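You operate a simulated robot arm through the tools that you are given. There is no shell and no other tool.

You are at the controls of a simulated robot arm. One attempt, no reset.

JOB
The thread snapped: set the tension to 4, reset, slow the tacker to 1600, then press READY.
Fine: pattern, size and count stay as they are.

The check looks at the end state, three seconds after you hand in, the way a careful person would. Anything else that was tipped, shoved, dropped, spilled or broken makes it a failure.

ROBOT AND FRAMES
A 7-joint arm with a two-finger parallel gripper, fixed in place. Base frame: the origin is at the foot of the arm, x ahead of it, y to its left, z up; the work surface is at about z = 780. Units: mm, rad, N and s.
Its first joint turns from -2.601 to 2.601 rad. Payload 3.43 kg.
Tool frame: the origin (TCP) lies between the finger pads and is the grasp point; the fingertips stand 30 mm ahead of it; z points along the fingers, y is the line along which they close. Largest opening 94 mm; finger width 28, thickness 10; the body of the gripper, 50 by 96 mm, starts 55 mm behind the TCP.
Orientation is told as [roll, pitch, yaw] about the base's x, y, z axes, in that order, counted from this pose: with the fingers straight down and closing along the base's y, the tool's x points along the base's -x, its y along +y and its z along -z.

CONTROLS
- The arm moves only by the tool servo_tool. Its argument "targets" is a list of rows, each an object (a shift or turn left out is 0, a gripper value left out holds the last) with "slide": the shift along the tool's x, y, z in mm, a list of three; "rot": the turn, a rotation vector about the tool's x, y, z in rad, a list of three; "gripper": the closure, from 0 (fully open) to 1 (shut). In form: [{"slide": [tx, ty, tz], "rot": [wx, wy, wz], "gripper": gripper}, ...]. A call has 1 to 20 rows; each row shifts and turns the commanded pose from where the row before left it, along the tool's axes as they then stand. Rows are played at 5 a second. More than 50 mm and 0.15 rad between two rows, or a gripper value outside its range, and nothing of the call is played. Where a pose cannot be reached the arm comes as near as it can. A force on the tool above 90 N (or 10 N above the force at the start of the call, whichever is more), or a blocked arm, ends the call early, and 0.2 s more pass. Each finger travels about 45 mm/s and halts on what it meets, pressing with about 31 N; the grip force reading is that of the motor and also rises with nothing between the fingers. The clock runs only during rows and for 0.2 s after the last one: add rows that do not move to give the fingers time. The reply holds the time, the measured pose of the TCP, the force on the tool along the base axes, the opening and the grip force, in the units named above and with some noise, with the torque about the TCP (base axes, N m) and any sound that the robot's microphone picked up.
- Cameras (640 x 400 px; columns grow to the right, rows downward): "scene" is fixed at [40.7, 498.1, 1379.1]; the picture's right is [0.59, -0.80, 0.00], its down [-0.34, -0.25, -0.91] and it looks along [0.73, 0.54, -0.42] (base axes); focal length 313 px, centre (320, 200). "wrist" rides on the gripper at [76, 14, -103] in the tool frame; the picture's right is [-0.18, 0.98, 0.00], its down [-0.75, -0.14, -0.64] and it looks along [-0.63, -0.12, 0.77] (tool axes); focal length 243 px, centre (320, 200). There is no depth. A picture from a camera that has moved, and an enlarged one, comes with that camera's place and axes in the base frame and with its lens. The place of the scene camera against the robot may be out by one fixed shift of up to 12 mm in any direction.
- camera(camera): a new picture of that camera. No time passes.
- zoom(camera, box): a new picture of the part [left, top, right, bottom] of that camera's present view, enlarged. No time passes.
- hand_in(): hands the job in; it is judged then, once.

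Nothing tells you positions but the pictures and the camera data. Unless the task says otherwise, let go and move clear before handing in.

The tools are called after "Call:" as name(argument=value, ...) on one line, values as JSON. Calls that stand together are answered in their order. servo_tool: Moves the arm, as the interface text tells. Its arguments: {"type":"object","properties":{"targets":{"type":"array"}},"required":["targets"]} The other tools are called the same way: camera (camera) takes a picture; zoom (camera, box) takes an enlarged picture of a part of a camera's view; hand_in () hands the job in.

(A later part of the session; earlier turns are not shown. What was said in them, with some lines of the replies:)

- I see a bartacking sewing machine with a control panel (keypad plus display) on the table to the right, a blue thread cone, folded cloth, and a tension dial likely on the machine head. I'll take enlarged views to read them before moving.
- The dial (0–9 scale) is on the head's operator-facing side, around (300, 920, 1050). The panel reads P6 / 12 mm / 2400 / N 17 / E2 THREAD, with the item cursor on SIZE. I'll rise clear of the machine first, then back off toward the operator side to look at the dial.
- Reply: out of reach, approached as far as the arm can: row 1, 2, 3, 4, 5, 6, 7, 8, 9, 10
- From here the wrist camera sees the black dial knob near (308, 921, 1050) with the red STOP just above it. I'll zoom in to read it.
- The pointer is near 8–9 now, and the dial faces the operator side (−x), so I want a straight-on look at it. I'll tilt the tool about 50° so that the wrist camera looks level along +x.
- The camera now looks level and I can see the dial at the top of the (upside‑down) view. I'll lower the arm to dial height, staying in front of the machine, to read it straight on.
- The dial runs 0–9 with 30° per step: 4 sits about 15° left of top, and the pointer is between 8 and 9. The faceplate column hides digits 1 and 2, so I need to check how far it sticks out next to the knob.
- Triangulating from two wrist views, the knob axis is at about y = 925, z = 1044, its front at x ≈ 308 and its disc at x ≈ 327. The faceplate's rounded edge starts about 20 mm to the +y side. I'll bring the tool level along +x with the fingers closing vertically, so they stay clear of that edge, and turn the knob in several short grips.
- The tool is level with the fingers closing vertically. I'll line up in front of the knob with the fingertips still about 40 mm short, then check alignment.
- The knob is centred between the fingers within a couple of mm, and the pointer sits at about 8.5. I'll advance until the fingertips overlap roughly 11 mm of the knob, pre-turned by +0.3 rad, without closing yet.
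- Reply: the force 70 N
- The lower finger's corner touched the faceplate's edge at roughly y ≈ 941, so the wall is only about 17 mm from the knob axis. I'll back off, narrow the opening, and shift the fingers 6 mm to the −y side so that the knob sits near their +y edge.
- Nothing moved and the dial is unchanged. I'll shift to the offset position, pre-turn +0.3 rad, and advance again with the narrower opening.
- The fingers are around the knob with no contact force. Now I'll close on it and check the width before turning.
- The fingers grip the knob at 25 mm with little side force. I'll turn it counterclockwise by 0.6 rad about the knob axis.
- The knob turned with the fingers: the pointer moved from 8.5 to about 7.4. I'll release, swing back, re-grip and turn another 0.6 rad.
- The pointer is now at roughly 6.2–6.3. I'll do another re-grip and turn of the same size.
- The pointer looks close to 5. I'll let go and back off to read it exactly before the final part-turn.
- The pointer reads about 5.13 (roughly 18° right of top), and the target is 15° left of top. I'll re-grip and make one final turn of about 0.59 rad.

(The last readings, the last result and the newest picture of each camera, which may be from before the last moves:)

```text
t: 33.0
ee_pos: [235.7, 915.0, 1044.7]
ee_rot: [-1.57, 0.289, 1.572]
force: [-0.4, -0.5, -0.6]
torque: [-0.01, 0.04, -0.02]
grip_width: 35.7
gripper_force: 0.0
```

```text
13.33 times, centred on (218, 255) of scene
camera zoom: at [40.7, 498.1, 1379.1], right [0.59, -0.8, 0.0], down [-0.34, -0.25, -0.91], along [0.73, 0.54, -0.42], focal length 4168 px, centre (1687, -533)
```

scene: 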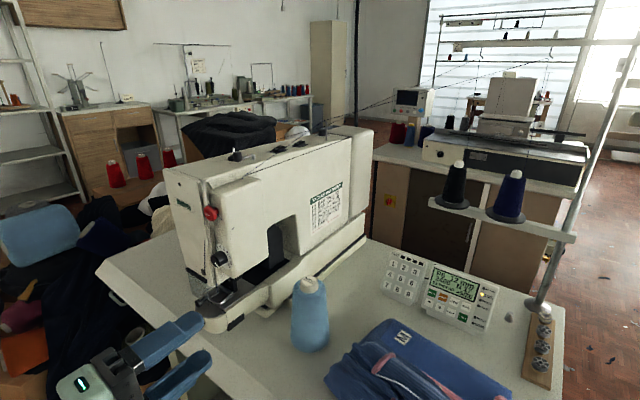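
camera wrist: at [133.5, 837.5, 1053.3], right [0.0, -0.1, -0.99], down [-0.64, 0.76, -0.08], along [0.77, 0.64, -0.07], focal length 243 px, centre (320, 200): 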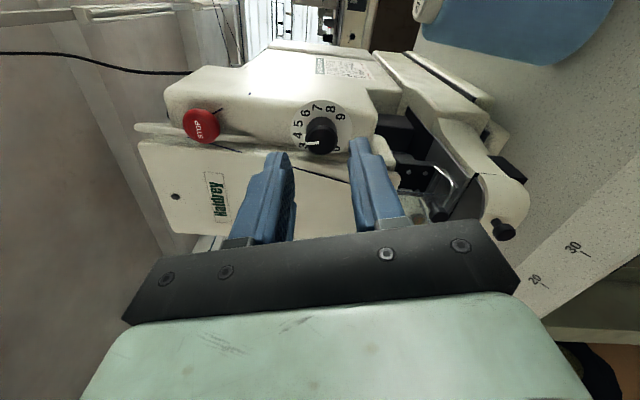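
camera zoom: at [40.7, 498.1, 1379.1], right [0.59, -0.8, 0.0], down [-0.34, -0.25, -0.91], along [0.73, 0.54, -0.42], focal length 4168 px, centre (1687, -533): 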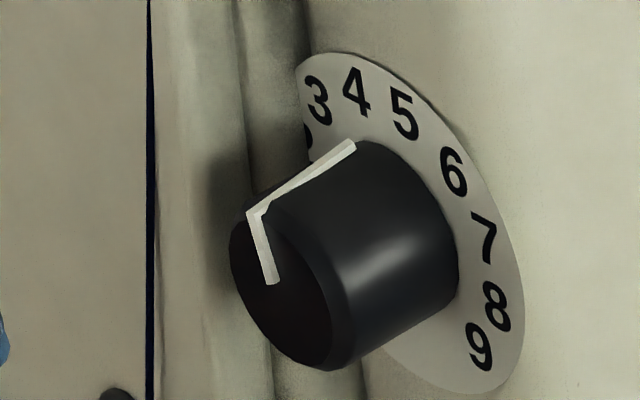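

The pointer now appears to be right at 4. I'll back off and return to the straight-on view to confirm it, which is also on the way to the panel.

Call:
servo_tool(targets=[{"slide": [0, 0, -38]}, {"slide": [0, 0, -38]}, {"rot": [0, 0, 0.143]}, {"rot": [0, 0, 0.143]}, {"rot": [0, 0, 0.143]}, {"rot": [0, 0, 0.143]}, {"rot": [0, 0, 0.143]}, {"rot": [0, 0, 0.143]}, {"rot": [0, 0, 0.143]}, {"rot": [0, 0, 0.143]}, {"rot": [0, 0, 0.143]}, {"rot": [0, 0, 0.143]}, {"rot": [0, 0, 0.143]}, {"rot": [0, 0, 0.143]}, {"rot": [0, 0, 0.143]}, {"rot": [0, 0.14, 0]}, {"rot": [0, 0.14, 0]}, {"rot": [0, 0.14, 0]}, {"rot": [0, 0.14, 0]}, {"rot": [0, 0.14, 0]}])

Call:
camera(camera="wrist")

Call:
zoom(camera="wrist", box=[310, 130, 380, 200])

```text
t: 37.2
ee_pos: [160.2, 916.4, 1043.3]
ee_rot: [-0.001, -0.869, 0.0]
force: [0.2, 0.3, 0.4]
torque: [-0.02, -0.02, 0.0]
grip_width: 35.5
gripper_force: 0.1
```

```text
taken
camera wrist: at [32.8, 930.6, 1053.7], right [0.12, 0.98, 0.14], down [0.0, -0.14, 0.99], along [0.99, -0.12, -0.01], focal length 243 px, centre (320, 200)
```

wrist: 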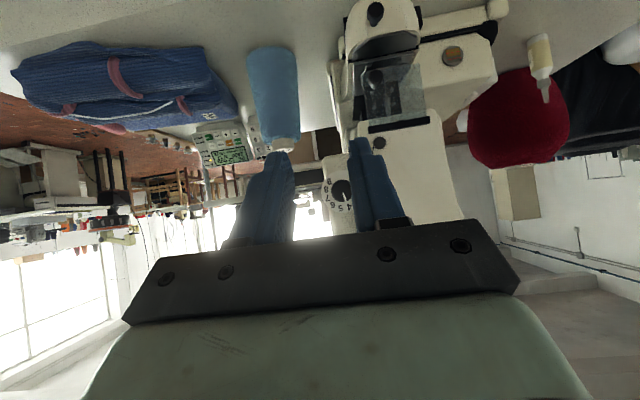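

```text
5.71 times, centred on (345, 165) of wrist
camera zoom: at [32.8, 930.6, 1053.7], right [0.12, 0.98, 0.14], down [0.0, -0.14, 0.99], along [0.99, -0.12, -0.01], focal length 1386 px, centre (177, 400)
```

zoom: 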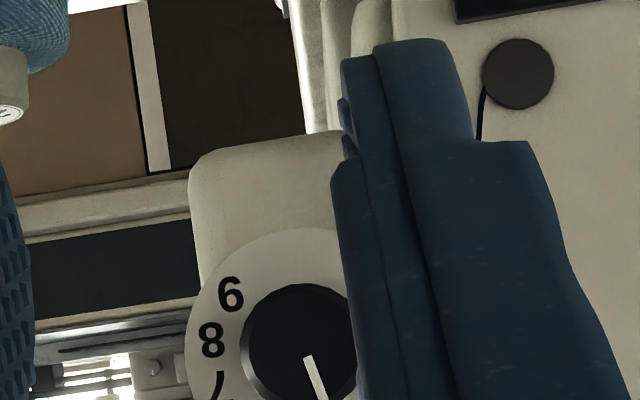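

A finger hides the dial. I'll open the gripper and shift slightly for a clear view.

Call:
servo_tool(targets=[{"slide": [-15, -8, -13], "gripper": 0.1}, {"slide": [0, 0, 0]}, {"slide": [0, 0, 0]}])

Call:
zoom(camera="wrist", box=[310, 130, 390, 210])

```text
t: 38.0
ee_pos: [160.7, 907.6, 1063.9]
ee_rot: [0.001, -0.87, 0.002]
force: [-0.4, 0.3, -0.2]
torque: [0.0, -0.02, 0.04]
grip_width: 84.7
gripper_force: 0.0
```

```text
5.00 times, centred on (350, 170) of wrist
camera zoom: at [33.0, 922.8, 1072.9], right [0.12, 0.98, 0.14], down [0.0, -0.14, 0.99], along [0.99, -0.12, -0.01], focal length 1213 px, centre (170, 350)
```

zoom: 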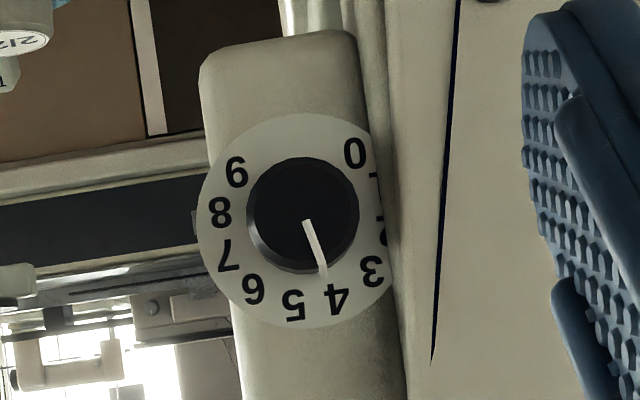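

Call:
zoom(camera="wrist", box=[345, 150, 395, 200])

Call:
zoom(camera="wrist", box=[340, 150, 395, 205])

```text
8.00 times, centred on (370, 175) of wrist
camera zoom: at [33.0, 922.8, 1072.9], right [0.12, 0.98, 0.14], down [0.0, -0.14, 0.99], along [0.99, -0.12, -0.01], focal length 1941 px, centre (-80, 400)
```

zoom: 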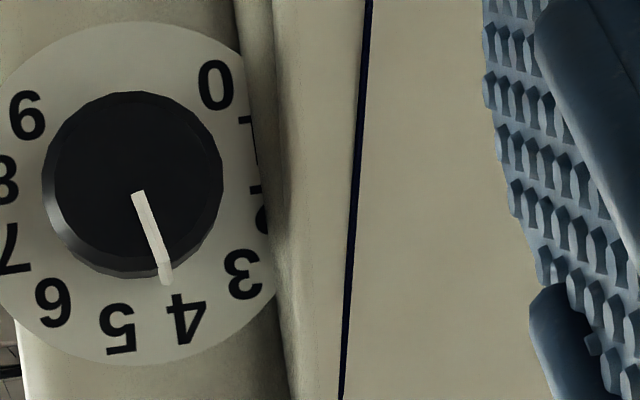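

```text
7.27 times, centred on (368, 178) of wrist
camera zoom: at [33.0, 922.8, 1072.9], right [0.12, 0.98, 0.14], down [0.0, -0.14, 0.99], along [0.99, -0.12, -0.01], focal length 1764 px, centre (-26, 364)
```

zoom: 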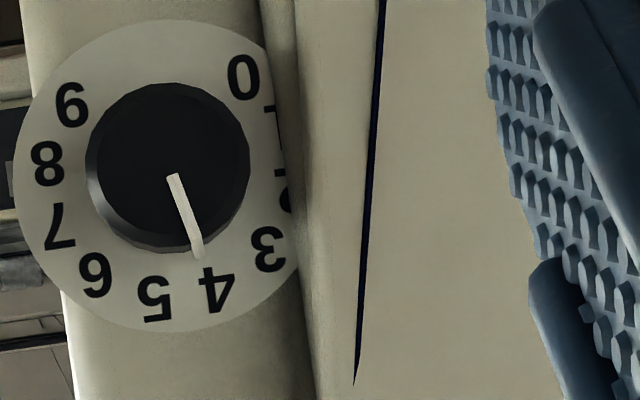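

Read straight on, the pointer is at about 4.15, close but slightly high. I'll go back and nudge it a further 0.08 rad counterclockwise.

Call:
servo_tool(targets=[{"rot": [0, -0.14, 0], "gripper": 0.62}, {"rot": [0, -0.14, 0]}, {"rot": [0, -0.14, 0]}, {"rot": [0, -0.14, 0]}, {"rot": [0, -0.14, 0]}, {"rot": [0, 0, -0.1471]}, {"rot": [0, 0, -0.1471]}, {"rot": [0, 0, -0.1471]}, {"rot": [0, 0, -0.1471]}, {"rot": [0, 0, -0.1471]}, {"rot": [0, 0, -0.1471]}, {"rot": [0, 0, -0.1471]}, {"rot": [0, 0, -0.1471]}, {"rot": [0, 0, -0.1471]}, {"rot": [0, 0, -0.1471]}, {"slide": [-5.4, 23.2, 0]}, {"slide": [0, 0, 40]}, {"slide": [0, 0, 36]}, {"slide": [0, 0, 0]}])

Call:
camera(camera="wrist")

```text
t: 42.0
ee_pos: [236.6, 915.6, 1041.9]
ee_rot: [-1.57, -0.099, 1.57]
force: [-0.4, -0.4, -0.1]
torque: [0.0, 0.01, 0.01]
grip_width: 35.8
gripper_force: 0.1
```

```text
taken
camera wrist: at [134.6, 841.6, 1021.1], right [0.0, 0.28, -0.96], down [-0.64, 0.74, 0.22], along [0.77, 0.62, 0.18], focal length 243 px, centre (320, 200)
```

wrist: 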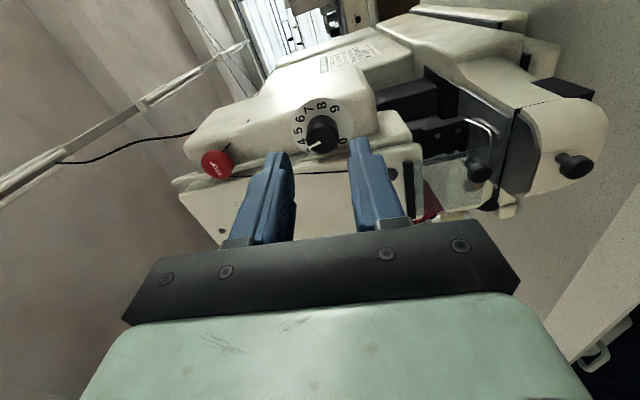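

The fingers are aligned again. I'll advance, grip, nudge, release and back off.

Call:
servo_tool(targets=[{"slide": [0, 0, 25]}, {"slide": [0, 0, 15]}, {"slide": [0, 0, 10]}, {"gripper": 0.85}, {"gripper": 0.85}, {"gripper": 0.85}, {"slide": [0, -0.28, 0], "rot": [0, 0, -0.04]}, {"slide": [0, -0.28, 0], "rot": [0, 0, -0.04]}, {"slide": [0, 0, 0]}, {"slide": [0, 0, 0]}, {"gripper": 0.62}, {"gripper": 0.62}, {"slide": [0, 0, -25]}, {"slide": [0, 0, -35]}, {"slide": [0, 0, -35]}, {"slide": [0, 0, -31]}, {"slide": [0, 0, 0]}])

Call:
zoom(camera="scene", box=[205, 240, 230, 270])

```text
t: 45.6
ee_pos: [158.7, 917.0, 1043.3]
ee_rot: [-1.57, -0.018, 1.572]
force: [1.1, 0.4, -0.4]
torque: [-0.03, -0.03, -0.01]
grip_width: 35.8
gripper_force: 0.0
```

```text
13.33 times, centred on (218, 255) of scene
camera zoom: at [40.7, 498.1, 1379.1], right [0.59, -0.8, 0.0], down [-0.34, -0.25, -0.91], along [0.73, 0.54, -0.42], focal length 4168 px, centre (1687, -533)
```

zoom: 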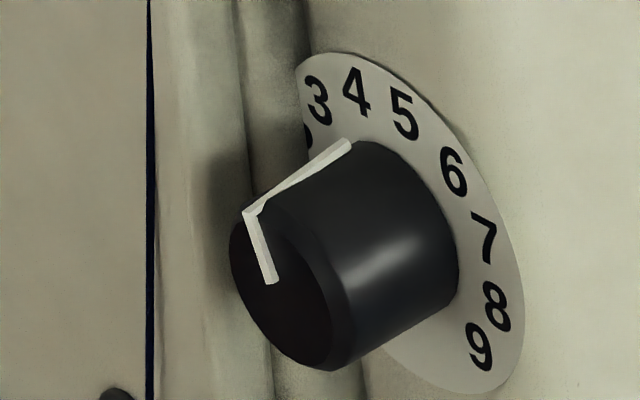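

The pointer moved a little further. I'll return to the straight-on viewing pose to confirm.

Call:
servo_tool(targets=[{"rot": [0, 0, 0.141]}, {"rot": [0, 0, 0.141]}, {"rot": [0, 0, 0.141]}, {"rot": [0, 0, 0.141]}, {"rot": [0, 0, 0.141]}, {"rot": [0, 0, 0.141]}, {"rot": [0, 0, 0.141]}, {"rot": [0, 0, 0.141]}, {"rot": [0, 0, 0.141]}, {"rot": [0, 0, 0.141]}, {"rot": [0, 0, 0.141]}, {"rot": [0, 0.14, 0], "gripper": 0.1}, {"rot": [0, 0.14, 0]}, {"rot": [0, 0.14, 0]}, {"rot": [0, 0.14, 0]}, {"rot": [0, 0.14, 0]}, {"slide": [-15, -8, -13]}, {"slide": [0, 0, 0]}])

Call:
zoom(camera="wrist", box=[340, 150, 395, 205])

Call:
camera(camera="wrist")

```text
t: 49.4
ee_pos: [158.9, 907.2, 1062.4]
ee_rot: [0.0, -0.869, 0.003]
force: [0.4, 1.4, 0.4]
torque: [0.02, -0.01, -0.02]
grip_width: 84.7
gripper_force: 0.1
```

```text
7.27 times, centred on (368, 178) of wrist
camera zoom: at [31.5, 921.9, 1071.1], right [0.12, 0.98, 0.14], down [0.0, -0.14, 0.99], along [0.99, -0.12, -0.01], focal length 1764 px, centre (-26, 364)
```

zoom: 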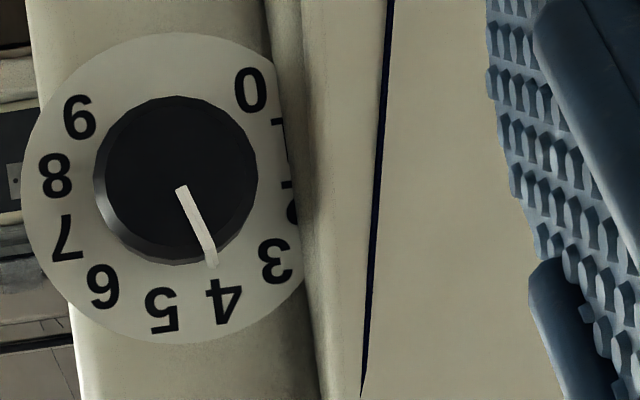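

```text
taken
camera wrist: at [31.5, 921.9, 1071.1], right [0.12, 0.98, 0.14], down [0.0, -0.14, 0.99], along [0.99, -0.12, -0.01], focal length 243 px, centre (320, 200)
```

wrist: 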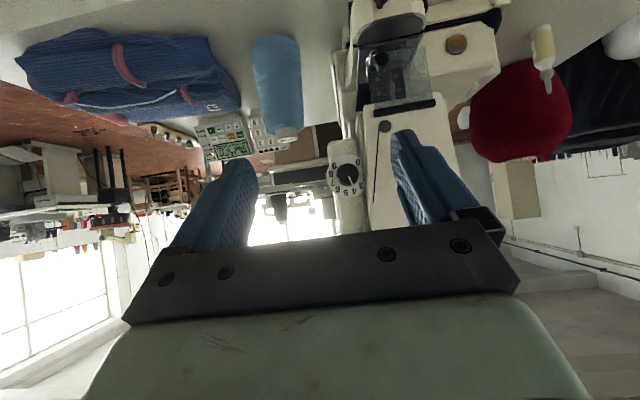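

Tension now reads about 3.95, which is right on 4. Next is the panel: from triangulation it's tilted about 65°, with READY, RESET and ITEM at roughly (702, 637/611/585, 844) and −/+ at (691, 638/611, 820). I'll lift away and move around through free space toward it.

Call:
servo_tool(targets=[{"slide": [-22.9, -33.3, -19.3]}, {"slide": [-22.9, -33.3, -19.3]}, {"slide": [-22.9, -33.3, -19.3]}, {"slide": [-22.7, -27, 27]}, {"slide": [-22.7, -27, 27]}, {"slide": [-22.7, -27, 27]}, {"slide": [-22.7, -27, 27]}, {"rot": [0, 0, -0.1428], "gripper": 1.0}, {"rot": [0, 0, -0.1428]}, {"rot": [0, 0, -0.1428]}, {"rot": [0, 0, -0.1428]}, {"rot": [0, 0, -0.1428]}, {"rot": [0, 0, -0.1428]}, {"rot": [0, 0, -0.1428]}, {"rot": [0, 0, -0.1428]}, {"rot": [0, 0, -0.1428]}, {"rot": [0, 0, -0.1428]}, {"rot": [0, 0, -0.1428]}])

Call:
camera(camera="scene")

Call:
camera(camera="wrist")

```text
t: 53.2
ee_pos: [300.8, 700.2, 1153.1]
ee_rot: [-0.872, 0.001, 1.574]
force: [-0.7, -0.5, 0.7]
torque: [0.01, 0.0, 0.03]
grip_width: 0.1
gripper_force: 31.2
```

```text
taken
```

scene: 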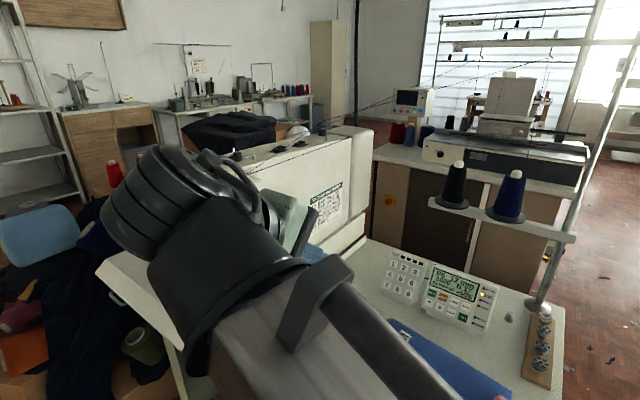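

```text
taken
camera wrist: at [213.4, 624.0, 1208.2], right [-0.63, 0.18, -0.75], down [-0.4, 0.75, 0.52], along [0.66, 0.63, -0.4], focal length 243 px, centre (320, 200)
```

wrist: 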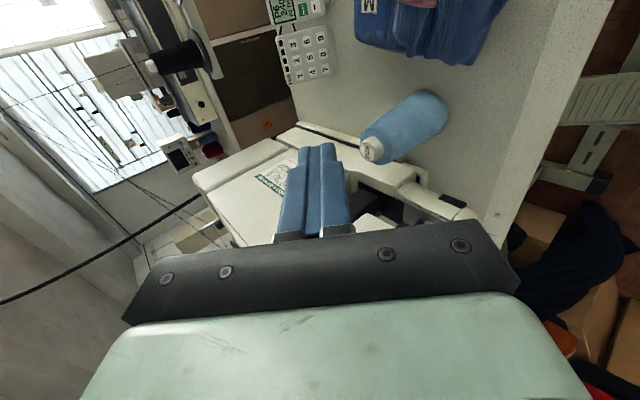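

The arm has moved without trouble and the gripper is closed to act as a pressing tip. I'll continue the roll another 90° so that the camera sits above the gripper.

Call:
servo_tool(targets=[{"rot": [0, 0, -0.1428]}, {"rot": [0, 0, -0.1428]}, {"rot": [0, 0, -0.1428]}, {"rot": [0, 0, -0.1428]}, {"rot": [0, 0, -0.1428]}, {"rot": [0, 0, -0.1428]}, {"rot": [0, 0, -0.1428]}, {"rot": [0, 0, -0.1428]}, {"rot": [0, 0, -0.1428]}, {"rot": [0, 0, -0.1428]}, {"rot": [0, 0, -0.1428]}, {"slide": [0, 0, 0]}])

Call:
camera(camera="wrist")

```text
t: 55.8
ee_pos: [301.1, 699.1, 1152.0]
ee_rot: [0.001, 0.871, -3.142]
force: [0.3, 0.2, 0.4]
torque: [0.03, 0.03, -0.03]
grip_width: 0.0
gripper_force: 30.8
```

```text
taken
camera wrist: at [271.9, 685.1, 1277.2], right [-0.12, -0.98, -0.14], down [-0.98, 0.14, -0.16], along [0.18, 0.12, -0.98], focal length 243 px, centre (320, 200)
```

wrist: 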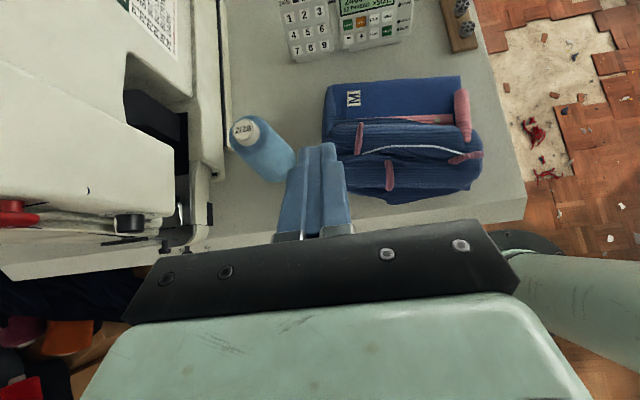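

The flipped pose works and the panel now appears upright. I'll move over toward it, staying high above the jeans.

Call:
servo_tool(targets=[{"slide": [6.4, 11, 37]}, {"slide": [6.4, 11, 37]}, {"slide": [6.4, 11, 37]}, {"slide": [6.4, 11, 37]}, {"slide": [6.4, 11, 37]}, {"slide": [6.4, 11, 37]}, {"slide": [6.4, 11, 37]}, {"slide": [6.4, 11, 37]}, {"slide": [0, 0, 0]}])

Call:
camera(camera="wrist")

Call:
camera(camera="scene")

```text
t: 57.8
ee_pos: [561.4, 610.6, 998.2]
ee_rot: [-0.001, 0.87, 3.139]
force: [1.1, 0.1, -0.2]
torque: [-0.03, 0.04, 0.01]
grip_width: 0.0
gripper_force: 31.3
```

```text
taken
camera wrist: at [531.1, 596.4, 1124.5], right [-0.12, -0.98, -0.14], down [-0.98, 0.14, -0.16], along [0.18, 0.12, -0.98], focal length 243 px, centre (320, 200)
```

wrist: 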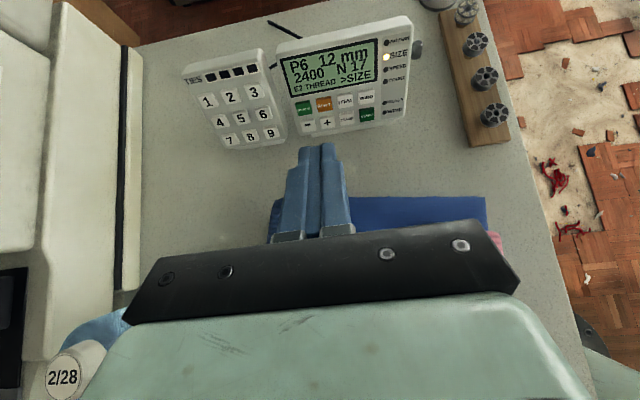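

```text
taken
```

scene: 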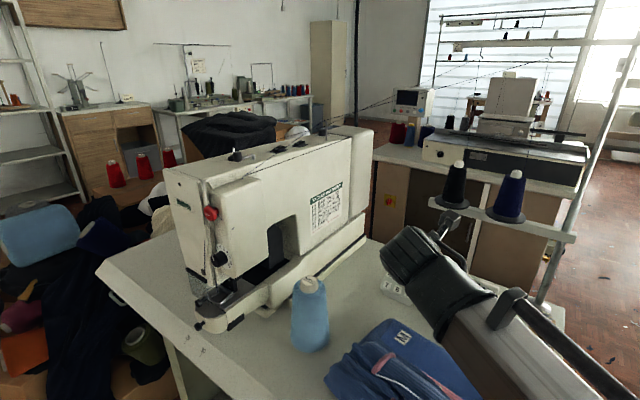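

Call:
zoom(camera="wrist", box=[265, 10, 425, 145])

Call:
zoom(camera="wrist", box=[285, 80, 385, 140])

```text
2.96 times, centred on (345, 78) of wrist
camera zoom: at [531.1, 596.4, 1124.5], right [-0.12, -0.98, -0.14], down [-0.98, 0.14, -0.16], along [0.18, 0.12, -0.98], focal length 719 px, centre (246, 563)
```

zoom: 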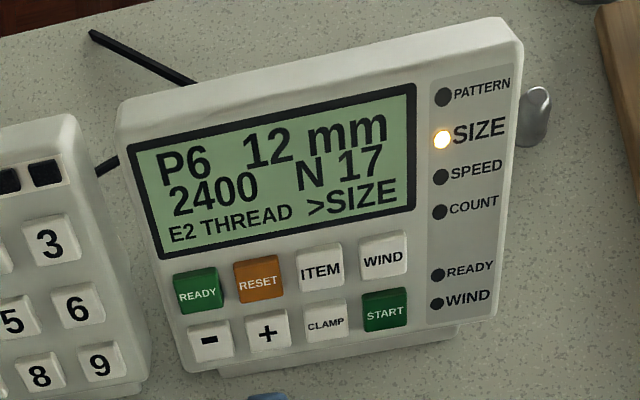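

```text
6.40 times, centred on (335, 110) of wrist
camera zoom: at [531.1, 596.4, 1124.5], right [-0.12, -0.98, -0.14], down [-0.98, 0.14, -0.16], along [0.18, 0.12, -0.98], focal length 1553 px, centre (224, 776)
```

zoom: 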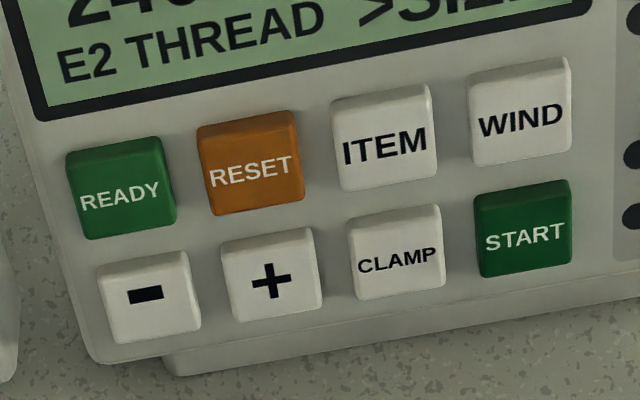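

All three views agree: RESET is at (703, 611, 844), "+" at (691, 611, 821), with a 26.5 mm pitch and a face slope of about 62°. I'll move to hover roughly 40 mm off RESET with the tool tilted nearly square to the face.

Call:
servo_tool(targets=[{"slide": [-9.6, 0, 34.7]}, {"slide": [-9.6, 0, 34.7]}, {"slide": [-9.6, 0, 34.7]}, {"slide": [-9.6, 0, 34.7]}, {"rot": [0, 0.13, 0]}, {"slide": [0, 0, 0]}])

Call:
camera(camera="wrist")

Call:
zoom(camera="wrist", box=[230, 60, 430, 185])

Call:
camera(camera="scene")

```text
t: 59.2
ee_pos: [641.2, 612.1, 881.1]
ee_rot: [-0.002, 1.001, 3.136]
force: [-0.6, -0.5, 0.3]
torque: [-0.02, 0.0, -0.03]
grip_width: 0.0
gripper_force: 30.8
```

```text
taken
camera wrist: at [595.9, 597.3, 1001.8], right [-0.1, -0.98, -0.16], down [-0.95, 0.14, -0.29], along [0.31, 0.12, -0.94], focal length 243 px, centre (320, 200)
```

wrist: 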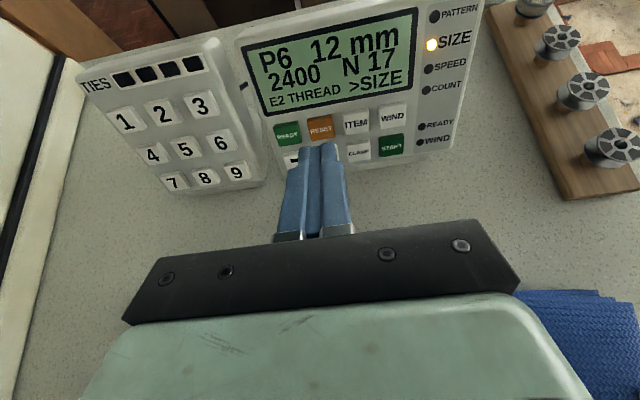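

```text
3.20 times, centred on (330, 122) of wrist
camera zoom: at [595.9, 597.3, 1001.8], right [-0.1, -0.98, -0.16], down [-0.95, 0.14, -0.29], along [0.31, 0.12, -0.94], focal length 776 px, centre (288, 448)
```

zoom: 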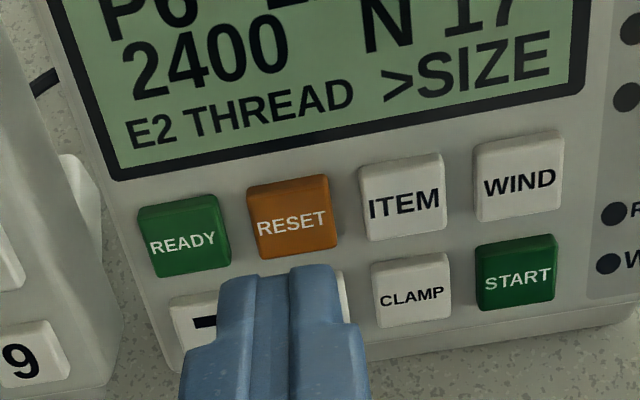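

```text
taken
```

scene: 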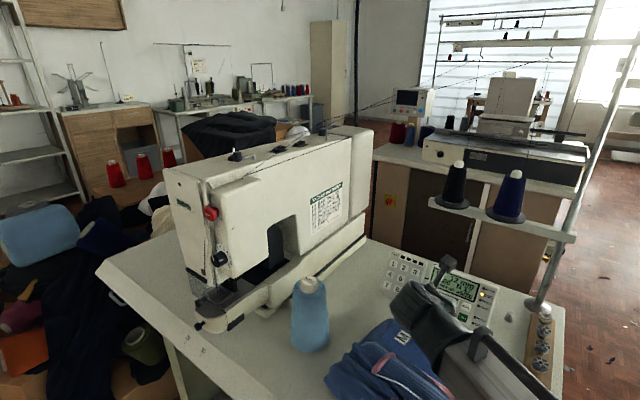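

The tip is aligned just below RESET in view. I'll move in to roughly 7 mm short of the key, then press in small steps while watching force and sound.

Call:
servo_tool(targets=[{"slide": [1.3, 0.4, 13]}, {"slide": [1.2, 0.3, 13]}, {"slide": [0, 0, 8]}, {"slide": [0, 0, 0]}])

Call:
zoom(camera="wrist", box=[230, 60, 430, 185])

```text
t: 60.2
ee_pos: [672.1, 610.5, 865.6]
ee_rot: [-0.003, 0.999, 3.14]
force: [-0.1, -0.1, -0.8]
torque: [0.01, -0.02, -0.02]
grip_width: 0.1
gripper_force: 30.8
```

```text
3.20 times, centred on (330, 122) of wrist
camera zoom: at [626.7, 596.9, 985.8], right [-0.1, -0.98, -0.16], down [-0.95, 0.14, -0.29], along [0.3, 0.12, -0.94], focal length 776 px, centre (288, 448)
```

zoom: 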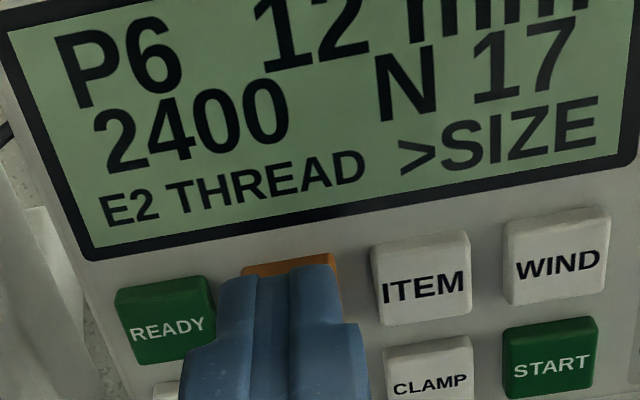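

Call:
servo_tool(targets=[{"slide": [0, 0, 2]}, {"slide": [0, 0, 1.5]}, {"slide": [0, 0, 1.5]}, {"slide": [0, 0, 1]}])

Call:
zoom(camera="wrist", box=[230, 20, 470, 185])

```text
t: 61.2
ee_pos: [676.8, 611.1, 860.3]
ee_rot: [-0.001, 1.001, 3.14]
force: [0.4, 0.2, -0.1]
torque: [0.01, 0.04, -0.03]
grip_width: 0.1
gripper_force: 31.0
```

```text
2.42 times, centred on (350, 102) of wrist
camera zoom: at [631.8, 596.9, 981.9], right [-0.1, -0.98, -0.16], down [-0.95, 0.14, -0.29], along [0.3, 0.12, -0.95], focal length 588 px, centre (247, 436)
```

zoom: 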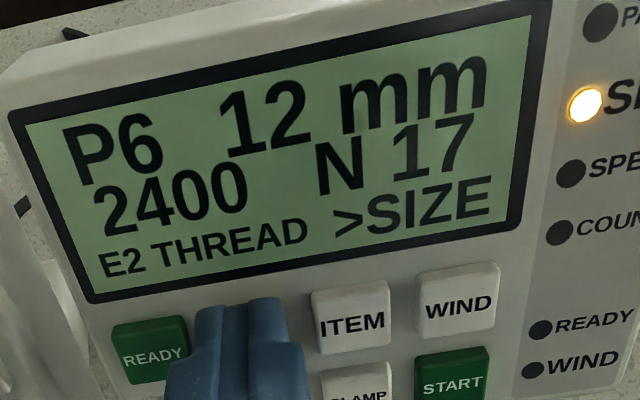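

No contact yet. I'll keep pressing in 1 mm steps.

Call:
servo_tool(targets=[{"slide": [0, 0, 1]}, {"slide": [0, 0, 1]}, {"slide": [0, 0, 1]}])

```text
t: 62.0
ee_pos: [678.3, 611.0, 860.5]
ee_rot: [0.0, 0.999, 3.14]
force: [-0.7, -0.1, 0.1]
torque: [0.0, 0.01, 0.01]
grip_width: 0.1
gripper_force: 30.8
```

Call:
servo_tool(targets=[{"slide": [0, 0, 1]}, {"slide": [0, 0, 1]}])

Call:
zoom(camera="wrist", box=[230, 20, 470, 185])

```text
t: 62.6
ee_pos: [680.3, 611.2, 859.9]
ee_rot: [-0.003, 1.001, 3.14]
force: [-1.1, 0.0, 0.7]
torque: [0.02, -0.02, 0.02]
grip_width: 0.2
gripper_force: 31.2
heard: click
```

```text
2.42 times, centred on (350, 102) of wrist
camera zoom: at [635.5, 596.8, 980.1], right [-0.1, -0.98, -0.16], down [-0.95, 0.14, -0.29], along [0.3, 0.12, -0.94], focal length 588 px, centre (247, 436)
```

zoom: 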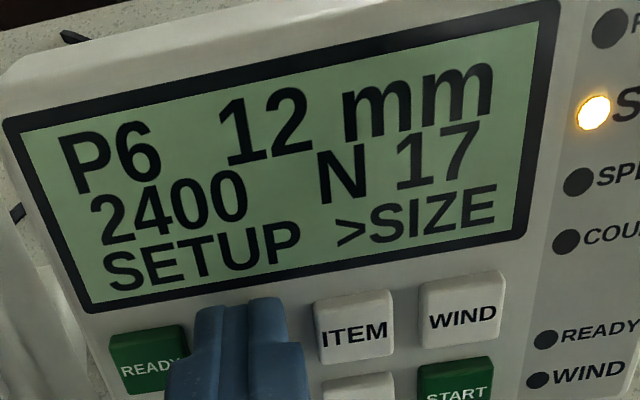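

Click heard and the error is cleared: the display shows SETUP with the cursor on SIZE. I'll retreat, shift one key to the right to ITEM, and press once.

Call:
servo_tool(targets=[{"slide": [0, 0, -15]}, {"slide": [0, 26.5, 0]}, {"slide": [0, 0, 9]}, {"slide": [0, 0, 3]}, {"slide": [0, 0, 1]}, {"slide": [0, 0, 1]}])

Call:
zoom(camera="wrist", box=[190, 10, 450, 185])

```text
t: 64.0
ee_pos: [679.5, 585.9, 858.7]
ee_rot: [-0.002, 0.999, 3.142]
force: [-0.7, 1.7, 2.1]
torque: [0.01, 0.0, 0.02]
grip_width: 0.0
gripper_force: 31.3
heard: click
```

```text
2.29 times, centred on (320, 98) of wrist
camera zoom: at [634.7, 571.5, 979.4], right [-0.1, -0.98, -0.16], down [-0.95, 0.14, -0.29], along [0.3, 0.12, -0.94], focal length 555 px, centre (320, 434)
```

zoom: 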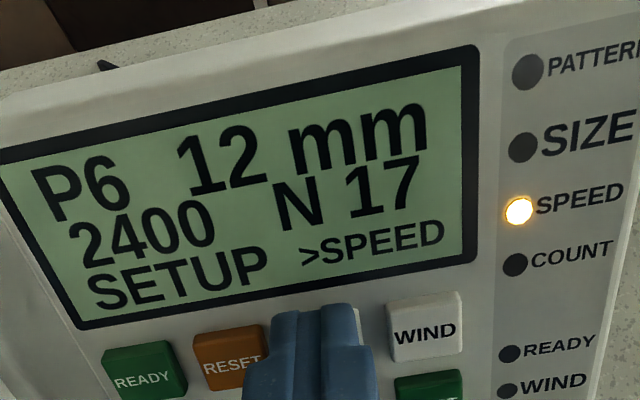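

The SPEED item is selected, still at 2400. I'll retreat and move to the "−" key (bottom left), stopping just short of it to check alignment.

Call:
servo_tool(targets=[{"slide": [0, 0, -20]}, {"slide": [-13, -26.3, 0]}, {"slide": [-13, -26.3, 0]}, {"slide": [0, 0, 13]}, {"slide": [0, 0, 0]}])

Call:
zoom(camera="wrist", box=[230, 20, 470, 185])

Call:
camera(camera="scene")

```text
t: 65.2
ee_pos: [658.0, 637.9, 842.3]
ee_rot: [-0.002, 1.003, 3.138]
force: [-0.2, 0.1, 0.0]
torque: [-0.01, 0.03, 0.0]
grip_width: 0.1
gripper_force: 30.7
```

```text
2.42 times, centred on (350, 102) of wrist
camera zoom: at [613.7, 623.8, 961.5], right [-0.1, -0.98, -0.16], down [-0.95, 0.14, -0.29], along [0.3, 0.12, -0.94], focal length 588 px, centre (247, 436)
```

zoom: 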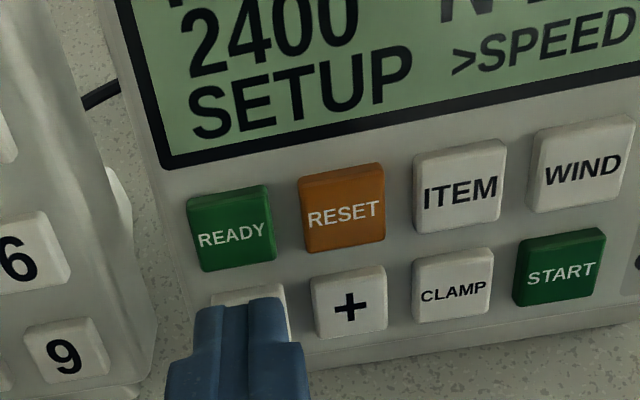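

```text
taken
```

scene: 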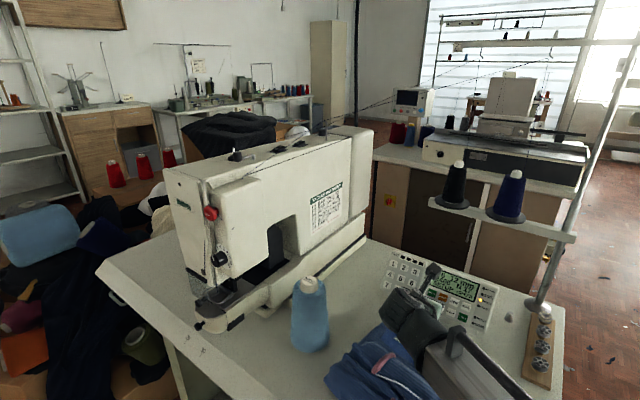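

The tip is aligned on "−". I'll press gently.

Call:
servo_tool(targets=[{"slide": [0, 0, 6]}, {"slide": [0, 0, 2]}, {"slide": [0, 0, 1]}])

Call:
zoom(camera="wrist", box=[230, 0, 470, 185])

```text
t: 66.0
ee_pos: [666.9, 637.6, 835.7]
ee_rot: [-0.001, 1.001, 3.141]
force: [-1.5, 1.0, 0.7]
torque: [0.01, -0.02, 0.06]
grip_width: 0.0
gripper_force: 30.8
heard: click
```

```text
2.16 times, centred on (350, 92) of wrist
camera zoom: at [621.7, 623.5, 956.5], right [-0.1, -0.98, -0.16], down [-0.95, 0.14, -0.29], along [0.3, 0.12, -0.94], focal length 525 px, centre (255, 432)
```

zoom: 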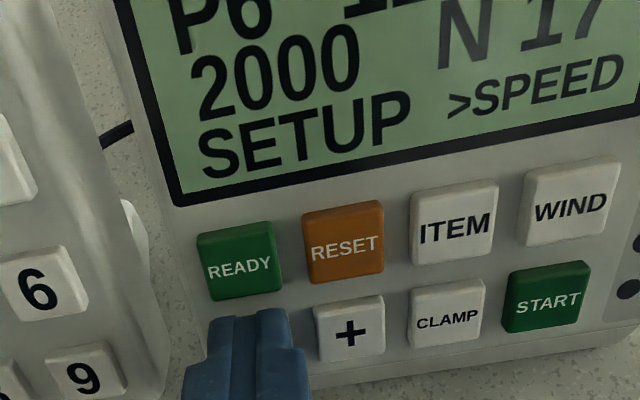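

One press took it from 2400 to 2000. I'll release, confirm the reading, and press once more.

Call:
servo_tool(targets=[{"slide": [0, 0, -9]}, {"slide": [0, 0, 0]}])

Call:
zoom(camera="wrist", box=[230, 0, 470, 185])

```text
t: 66.6
ee_pos: [658.7, 636.1, 841.2]
ee_rot: [-0.003, 1.0, 3.14]
force: [-0.2, -0.1, -0.3]
torque: [0.0, -0.03, 0.0]
grip_width: 0.0
gripper_force: 30.4
```

```text
2.16 times, centred on (350, 92) of wrist
camera zoom: at [614.0, 623.2, 961.6], right [-0.1, -0.98, -0.16], down [-0.95, 0.14, -0.29], along [0.3, 0.12, -0.95], focal length 525 px, centre (255, 432)
```

zoom: 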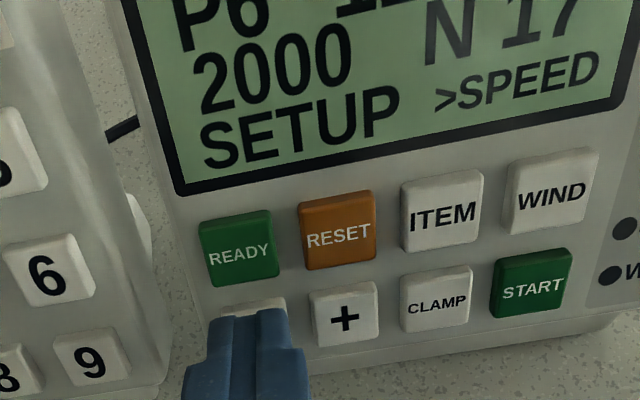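

Call:
servo_tool(targets=[{"slide": [0, 0, 6]}, {"slide": [0, 0, 2]}, {"slide": [0, 0, 1]}])

Call:
zoom(camera="wrist", box=[230, 0, 470, 185])

```text
t: 67.4
ee_pos: [666.8, 637.5, 837.3]
ee_rot: [-0.002, 0.999, 3.139]
force: [-2.2, 0.5, -0.3]
torque: [0.0, 0.0, 0.01]
grip_width: 0.1
gripper_force: 31.4
heard: click
```

```text
2.16 times, centred on (350, 92) of wrist
camera zoom: at [622.1, 623.1, 957.0], right [-0.1, -0.98, -0.16], down [-0.95, 0.14, -0.29], along [0.3, 0.12, -0.95], focal length 525 px, centre (255, 432)
```

zoom: 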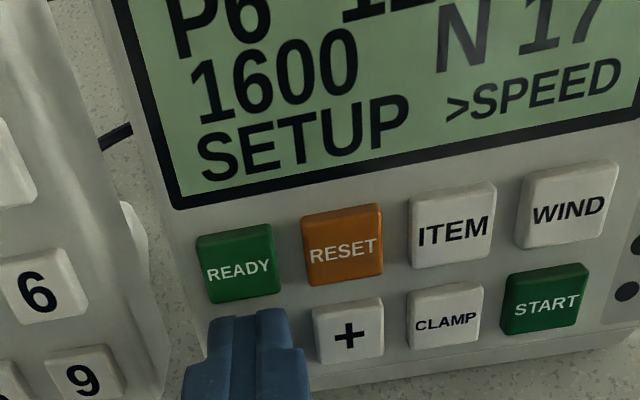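

The speed now reads 1600. I'll retreat and move straight up the face to READY, stopping short to check everything before pressing.

Call:
servo_tool(targets=[{"slide": [0, 0, -16]}, {"slide": [26, 0, 0]}, {"slide": [0, 0, 5]}, {"slide": [0, 0, 0]}])

Call:
zoom(camera="wrist", box=[230, 0, 490, 185])

```text
t: 68.4
ee_pos: [672.1, 637.7, 864.0]
ee_rot: [-0.003, 1.002, 3.139]
force: [-0.7, 0.0, -0.4]
torque: [0.0, -0.05, 0.02]
grip_width: 0.0
gripper_force: 30.8
```

```text
2.16 times, centred on (360, 92) of wrist
camera zoom: at [627.3, 623.4, 984.3], right [-0.1, -0.98, -0.16], down [-0.95, 0.14, -0.29], along [0.3, 0.12, -0.95], focal length 525 px, centre (234, 432)
```

zoom: 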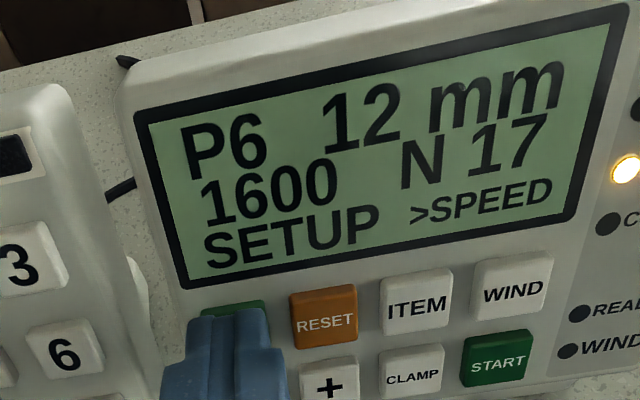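

Pattern P6, 12 mm and N 17 are untouched, the speed is 1600, and the tip is over READY. Pressing READY now.

Call:
servo_tool(targets=[{"slide": [0, 0, 6]}, {"slide": [0, 0, 2]}, {"slide": [0, 0, 1]}])

Call:
zoom(camera="wrist", box=[230, 0, 490, 185])

```text
t: 69.2
ee_pos: [678.6, 637.1, 859.5]
ee_rot: [-0.001, 0.999, 3.139]
force: [-1.5, 0.4, 0.1]
torque: [0.04, -0.02, 0.03]
grip_width: 0.0
gripper_force: 31.2
heard: click
```

```text
2.16 times, centred on (360, 92) of wrist
camera zoom: at [634.4, 623.0, 979.9], right [-0.1, -0.98, -0.16], down [-0.95, 0.14, -0.29], along [0.3, 0.12, -0.94], focal length 525 px, centre (234, 432)
```

zoom: 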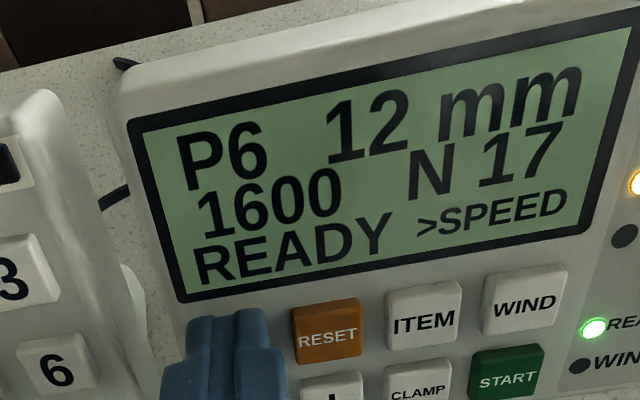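

The display shows READY with its lamp lit. I'll back straight off, rise clear, and check the whole scene.

Call:
servo_tool(targets=[{"slide": [0, 0, -20]}, {"slide": [10, 0, -40]}, {"slide": [20, 0, -40]}, {"slide": [30, 0, -35]}, {"slide": [30, 0, -35]}, {"slide": [30, 0, -35]}, {"slide": [0, 0, 0]}])

Call:
camera(camera="wrist")

Call:
camera(camera="scene")

Call:
zoom(camera="scene", box=[195, 195, 245, 285])

Call:
zoom(camera="wrist", box=[230, 0, 430, 140])

```text
t: 70.8
ee_pos: [572.0, 637.7, 1071.9]
ee_rot: [-0.001, 1.001, 3.14]
force: [0.1, -0.4, 0.5]
torque: [0.0, -0.01, 0.01]
grip_width: 0.1
gripper_force: 30.7
```

```text
taken
camera wrist: at [527.6, 622.7, 1192.1], right [-0.1, -0.98, -0.16], down [-0.95, 0.14, -0.29], along [0.3, 0.12, -0.95], focal length 243 px, centre (320, 200)
```

wrist: 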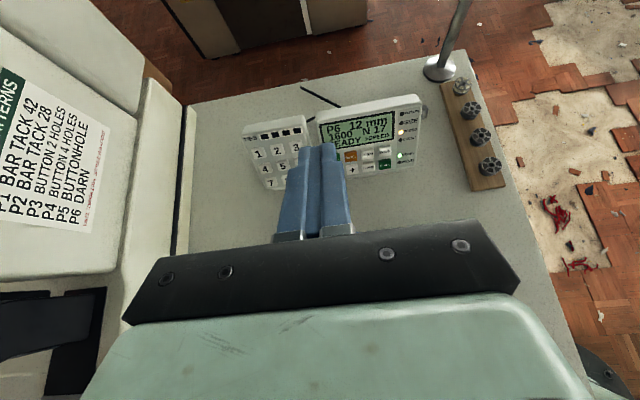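

```text
taken
```

scene: 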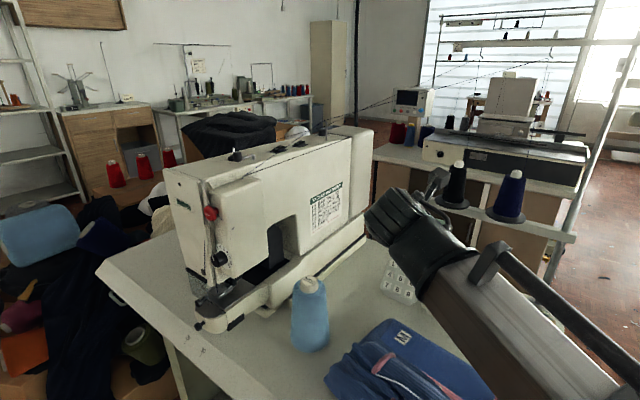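

```text
4.44 times, centred on (220, 240) of scene
camera zoom: at [40.7, 498.1, 1379.1], right [0.59, -0.8, 0.0], down [-0.34, -0.25, -0.91], along [0.73, 0.54, -0.42], focal length 1389 px, centre (764, 22)
```

zoom: 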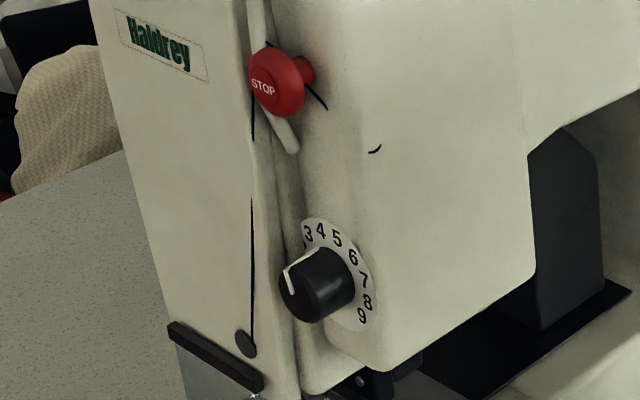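

```text
2.86 times, centred on (330, 70) of wrist
camera zoom: at [527.6, 622.7, 1192.1], right [-0.1, -0.98, -0.16], down [-0.95, 0.14, -0.29], along [0.3, 0.12, -0.95], focal length 693 px, centre (291, 571)
```

zoom: 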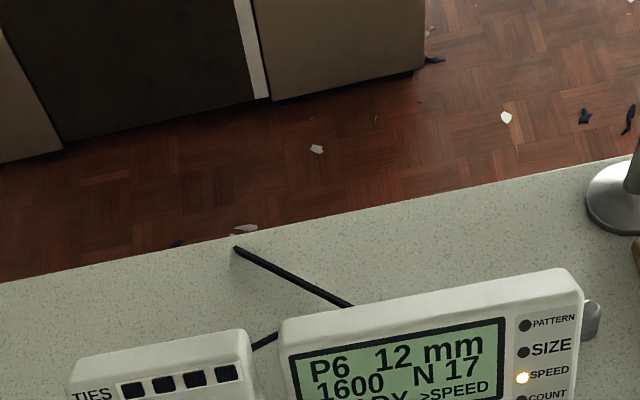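

The dial points at 4, the panel reads P6 / 12 mm / 1600 / N 17 / READY with the READY lamp lit. The cone, jeans and panel look undisturbed and the arm is clear, so I'm handing in.

Call:
hand_in()

```text
The job is handed in.
```

The job is done and handed in; I haven't seen a verdict from the check.

- **Tension:** the dial now reads about 4. It was at roughly 8.5, and my last straight-on reading put it within about 0.1 of the mark.
- **Reset:** the thread error (E2 THREAD) cleared on the first press of RESET.
- **Speed:** two presses of "−" took it from 2400 to 1600.
- **READY:** pressed last. The display shows READY and its lamp is lit.
- **Unchanged:** pattern P6, size 12 mm and count 17.

On my first approach to the dial, a finger pressed against the edge of the machine's faceplate with about 66 N. I backed off straight away and saw no change to the dial or the machine. In the final pictures the thread cone, jeans and panel looked undisturbed, and the arm was clear.
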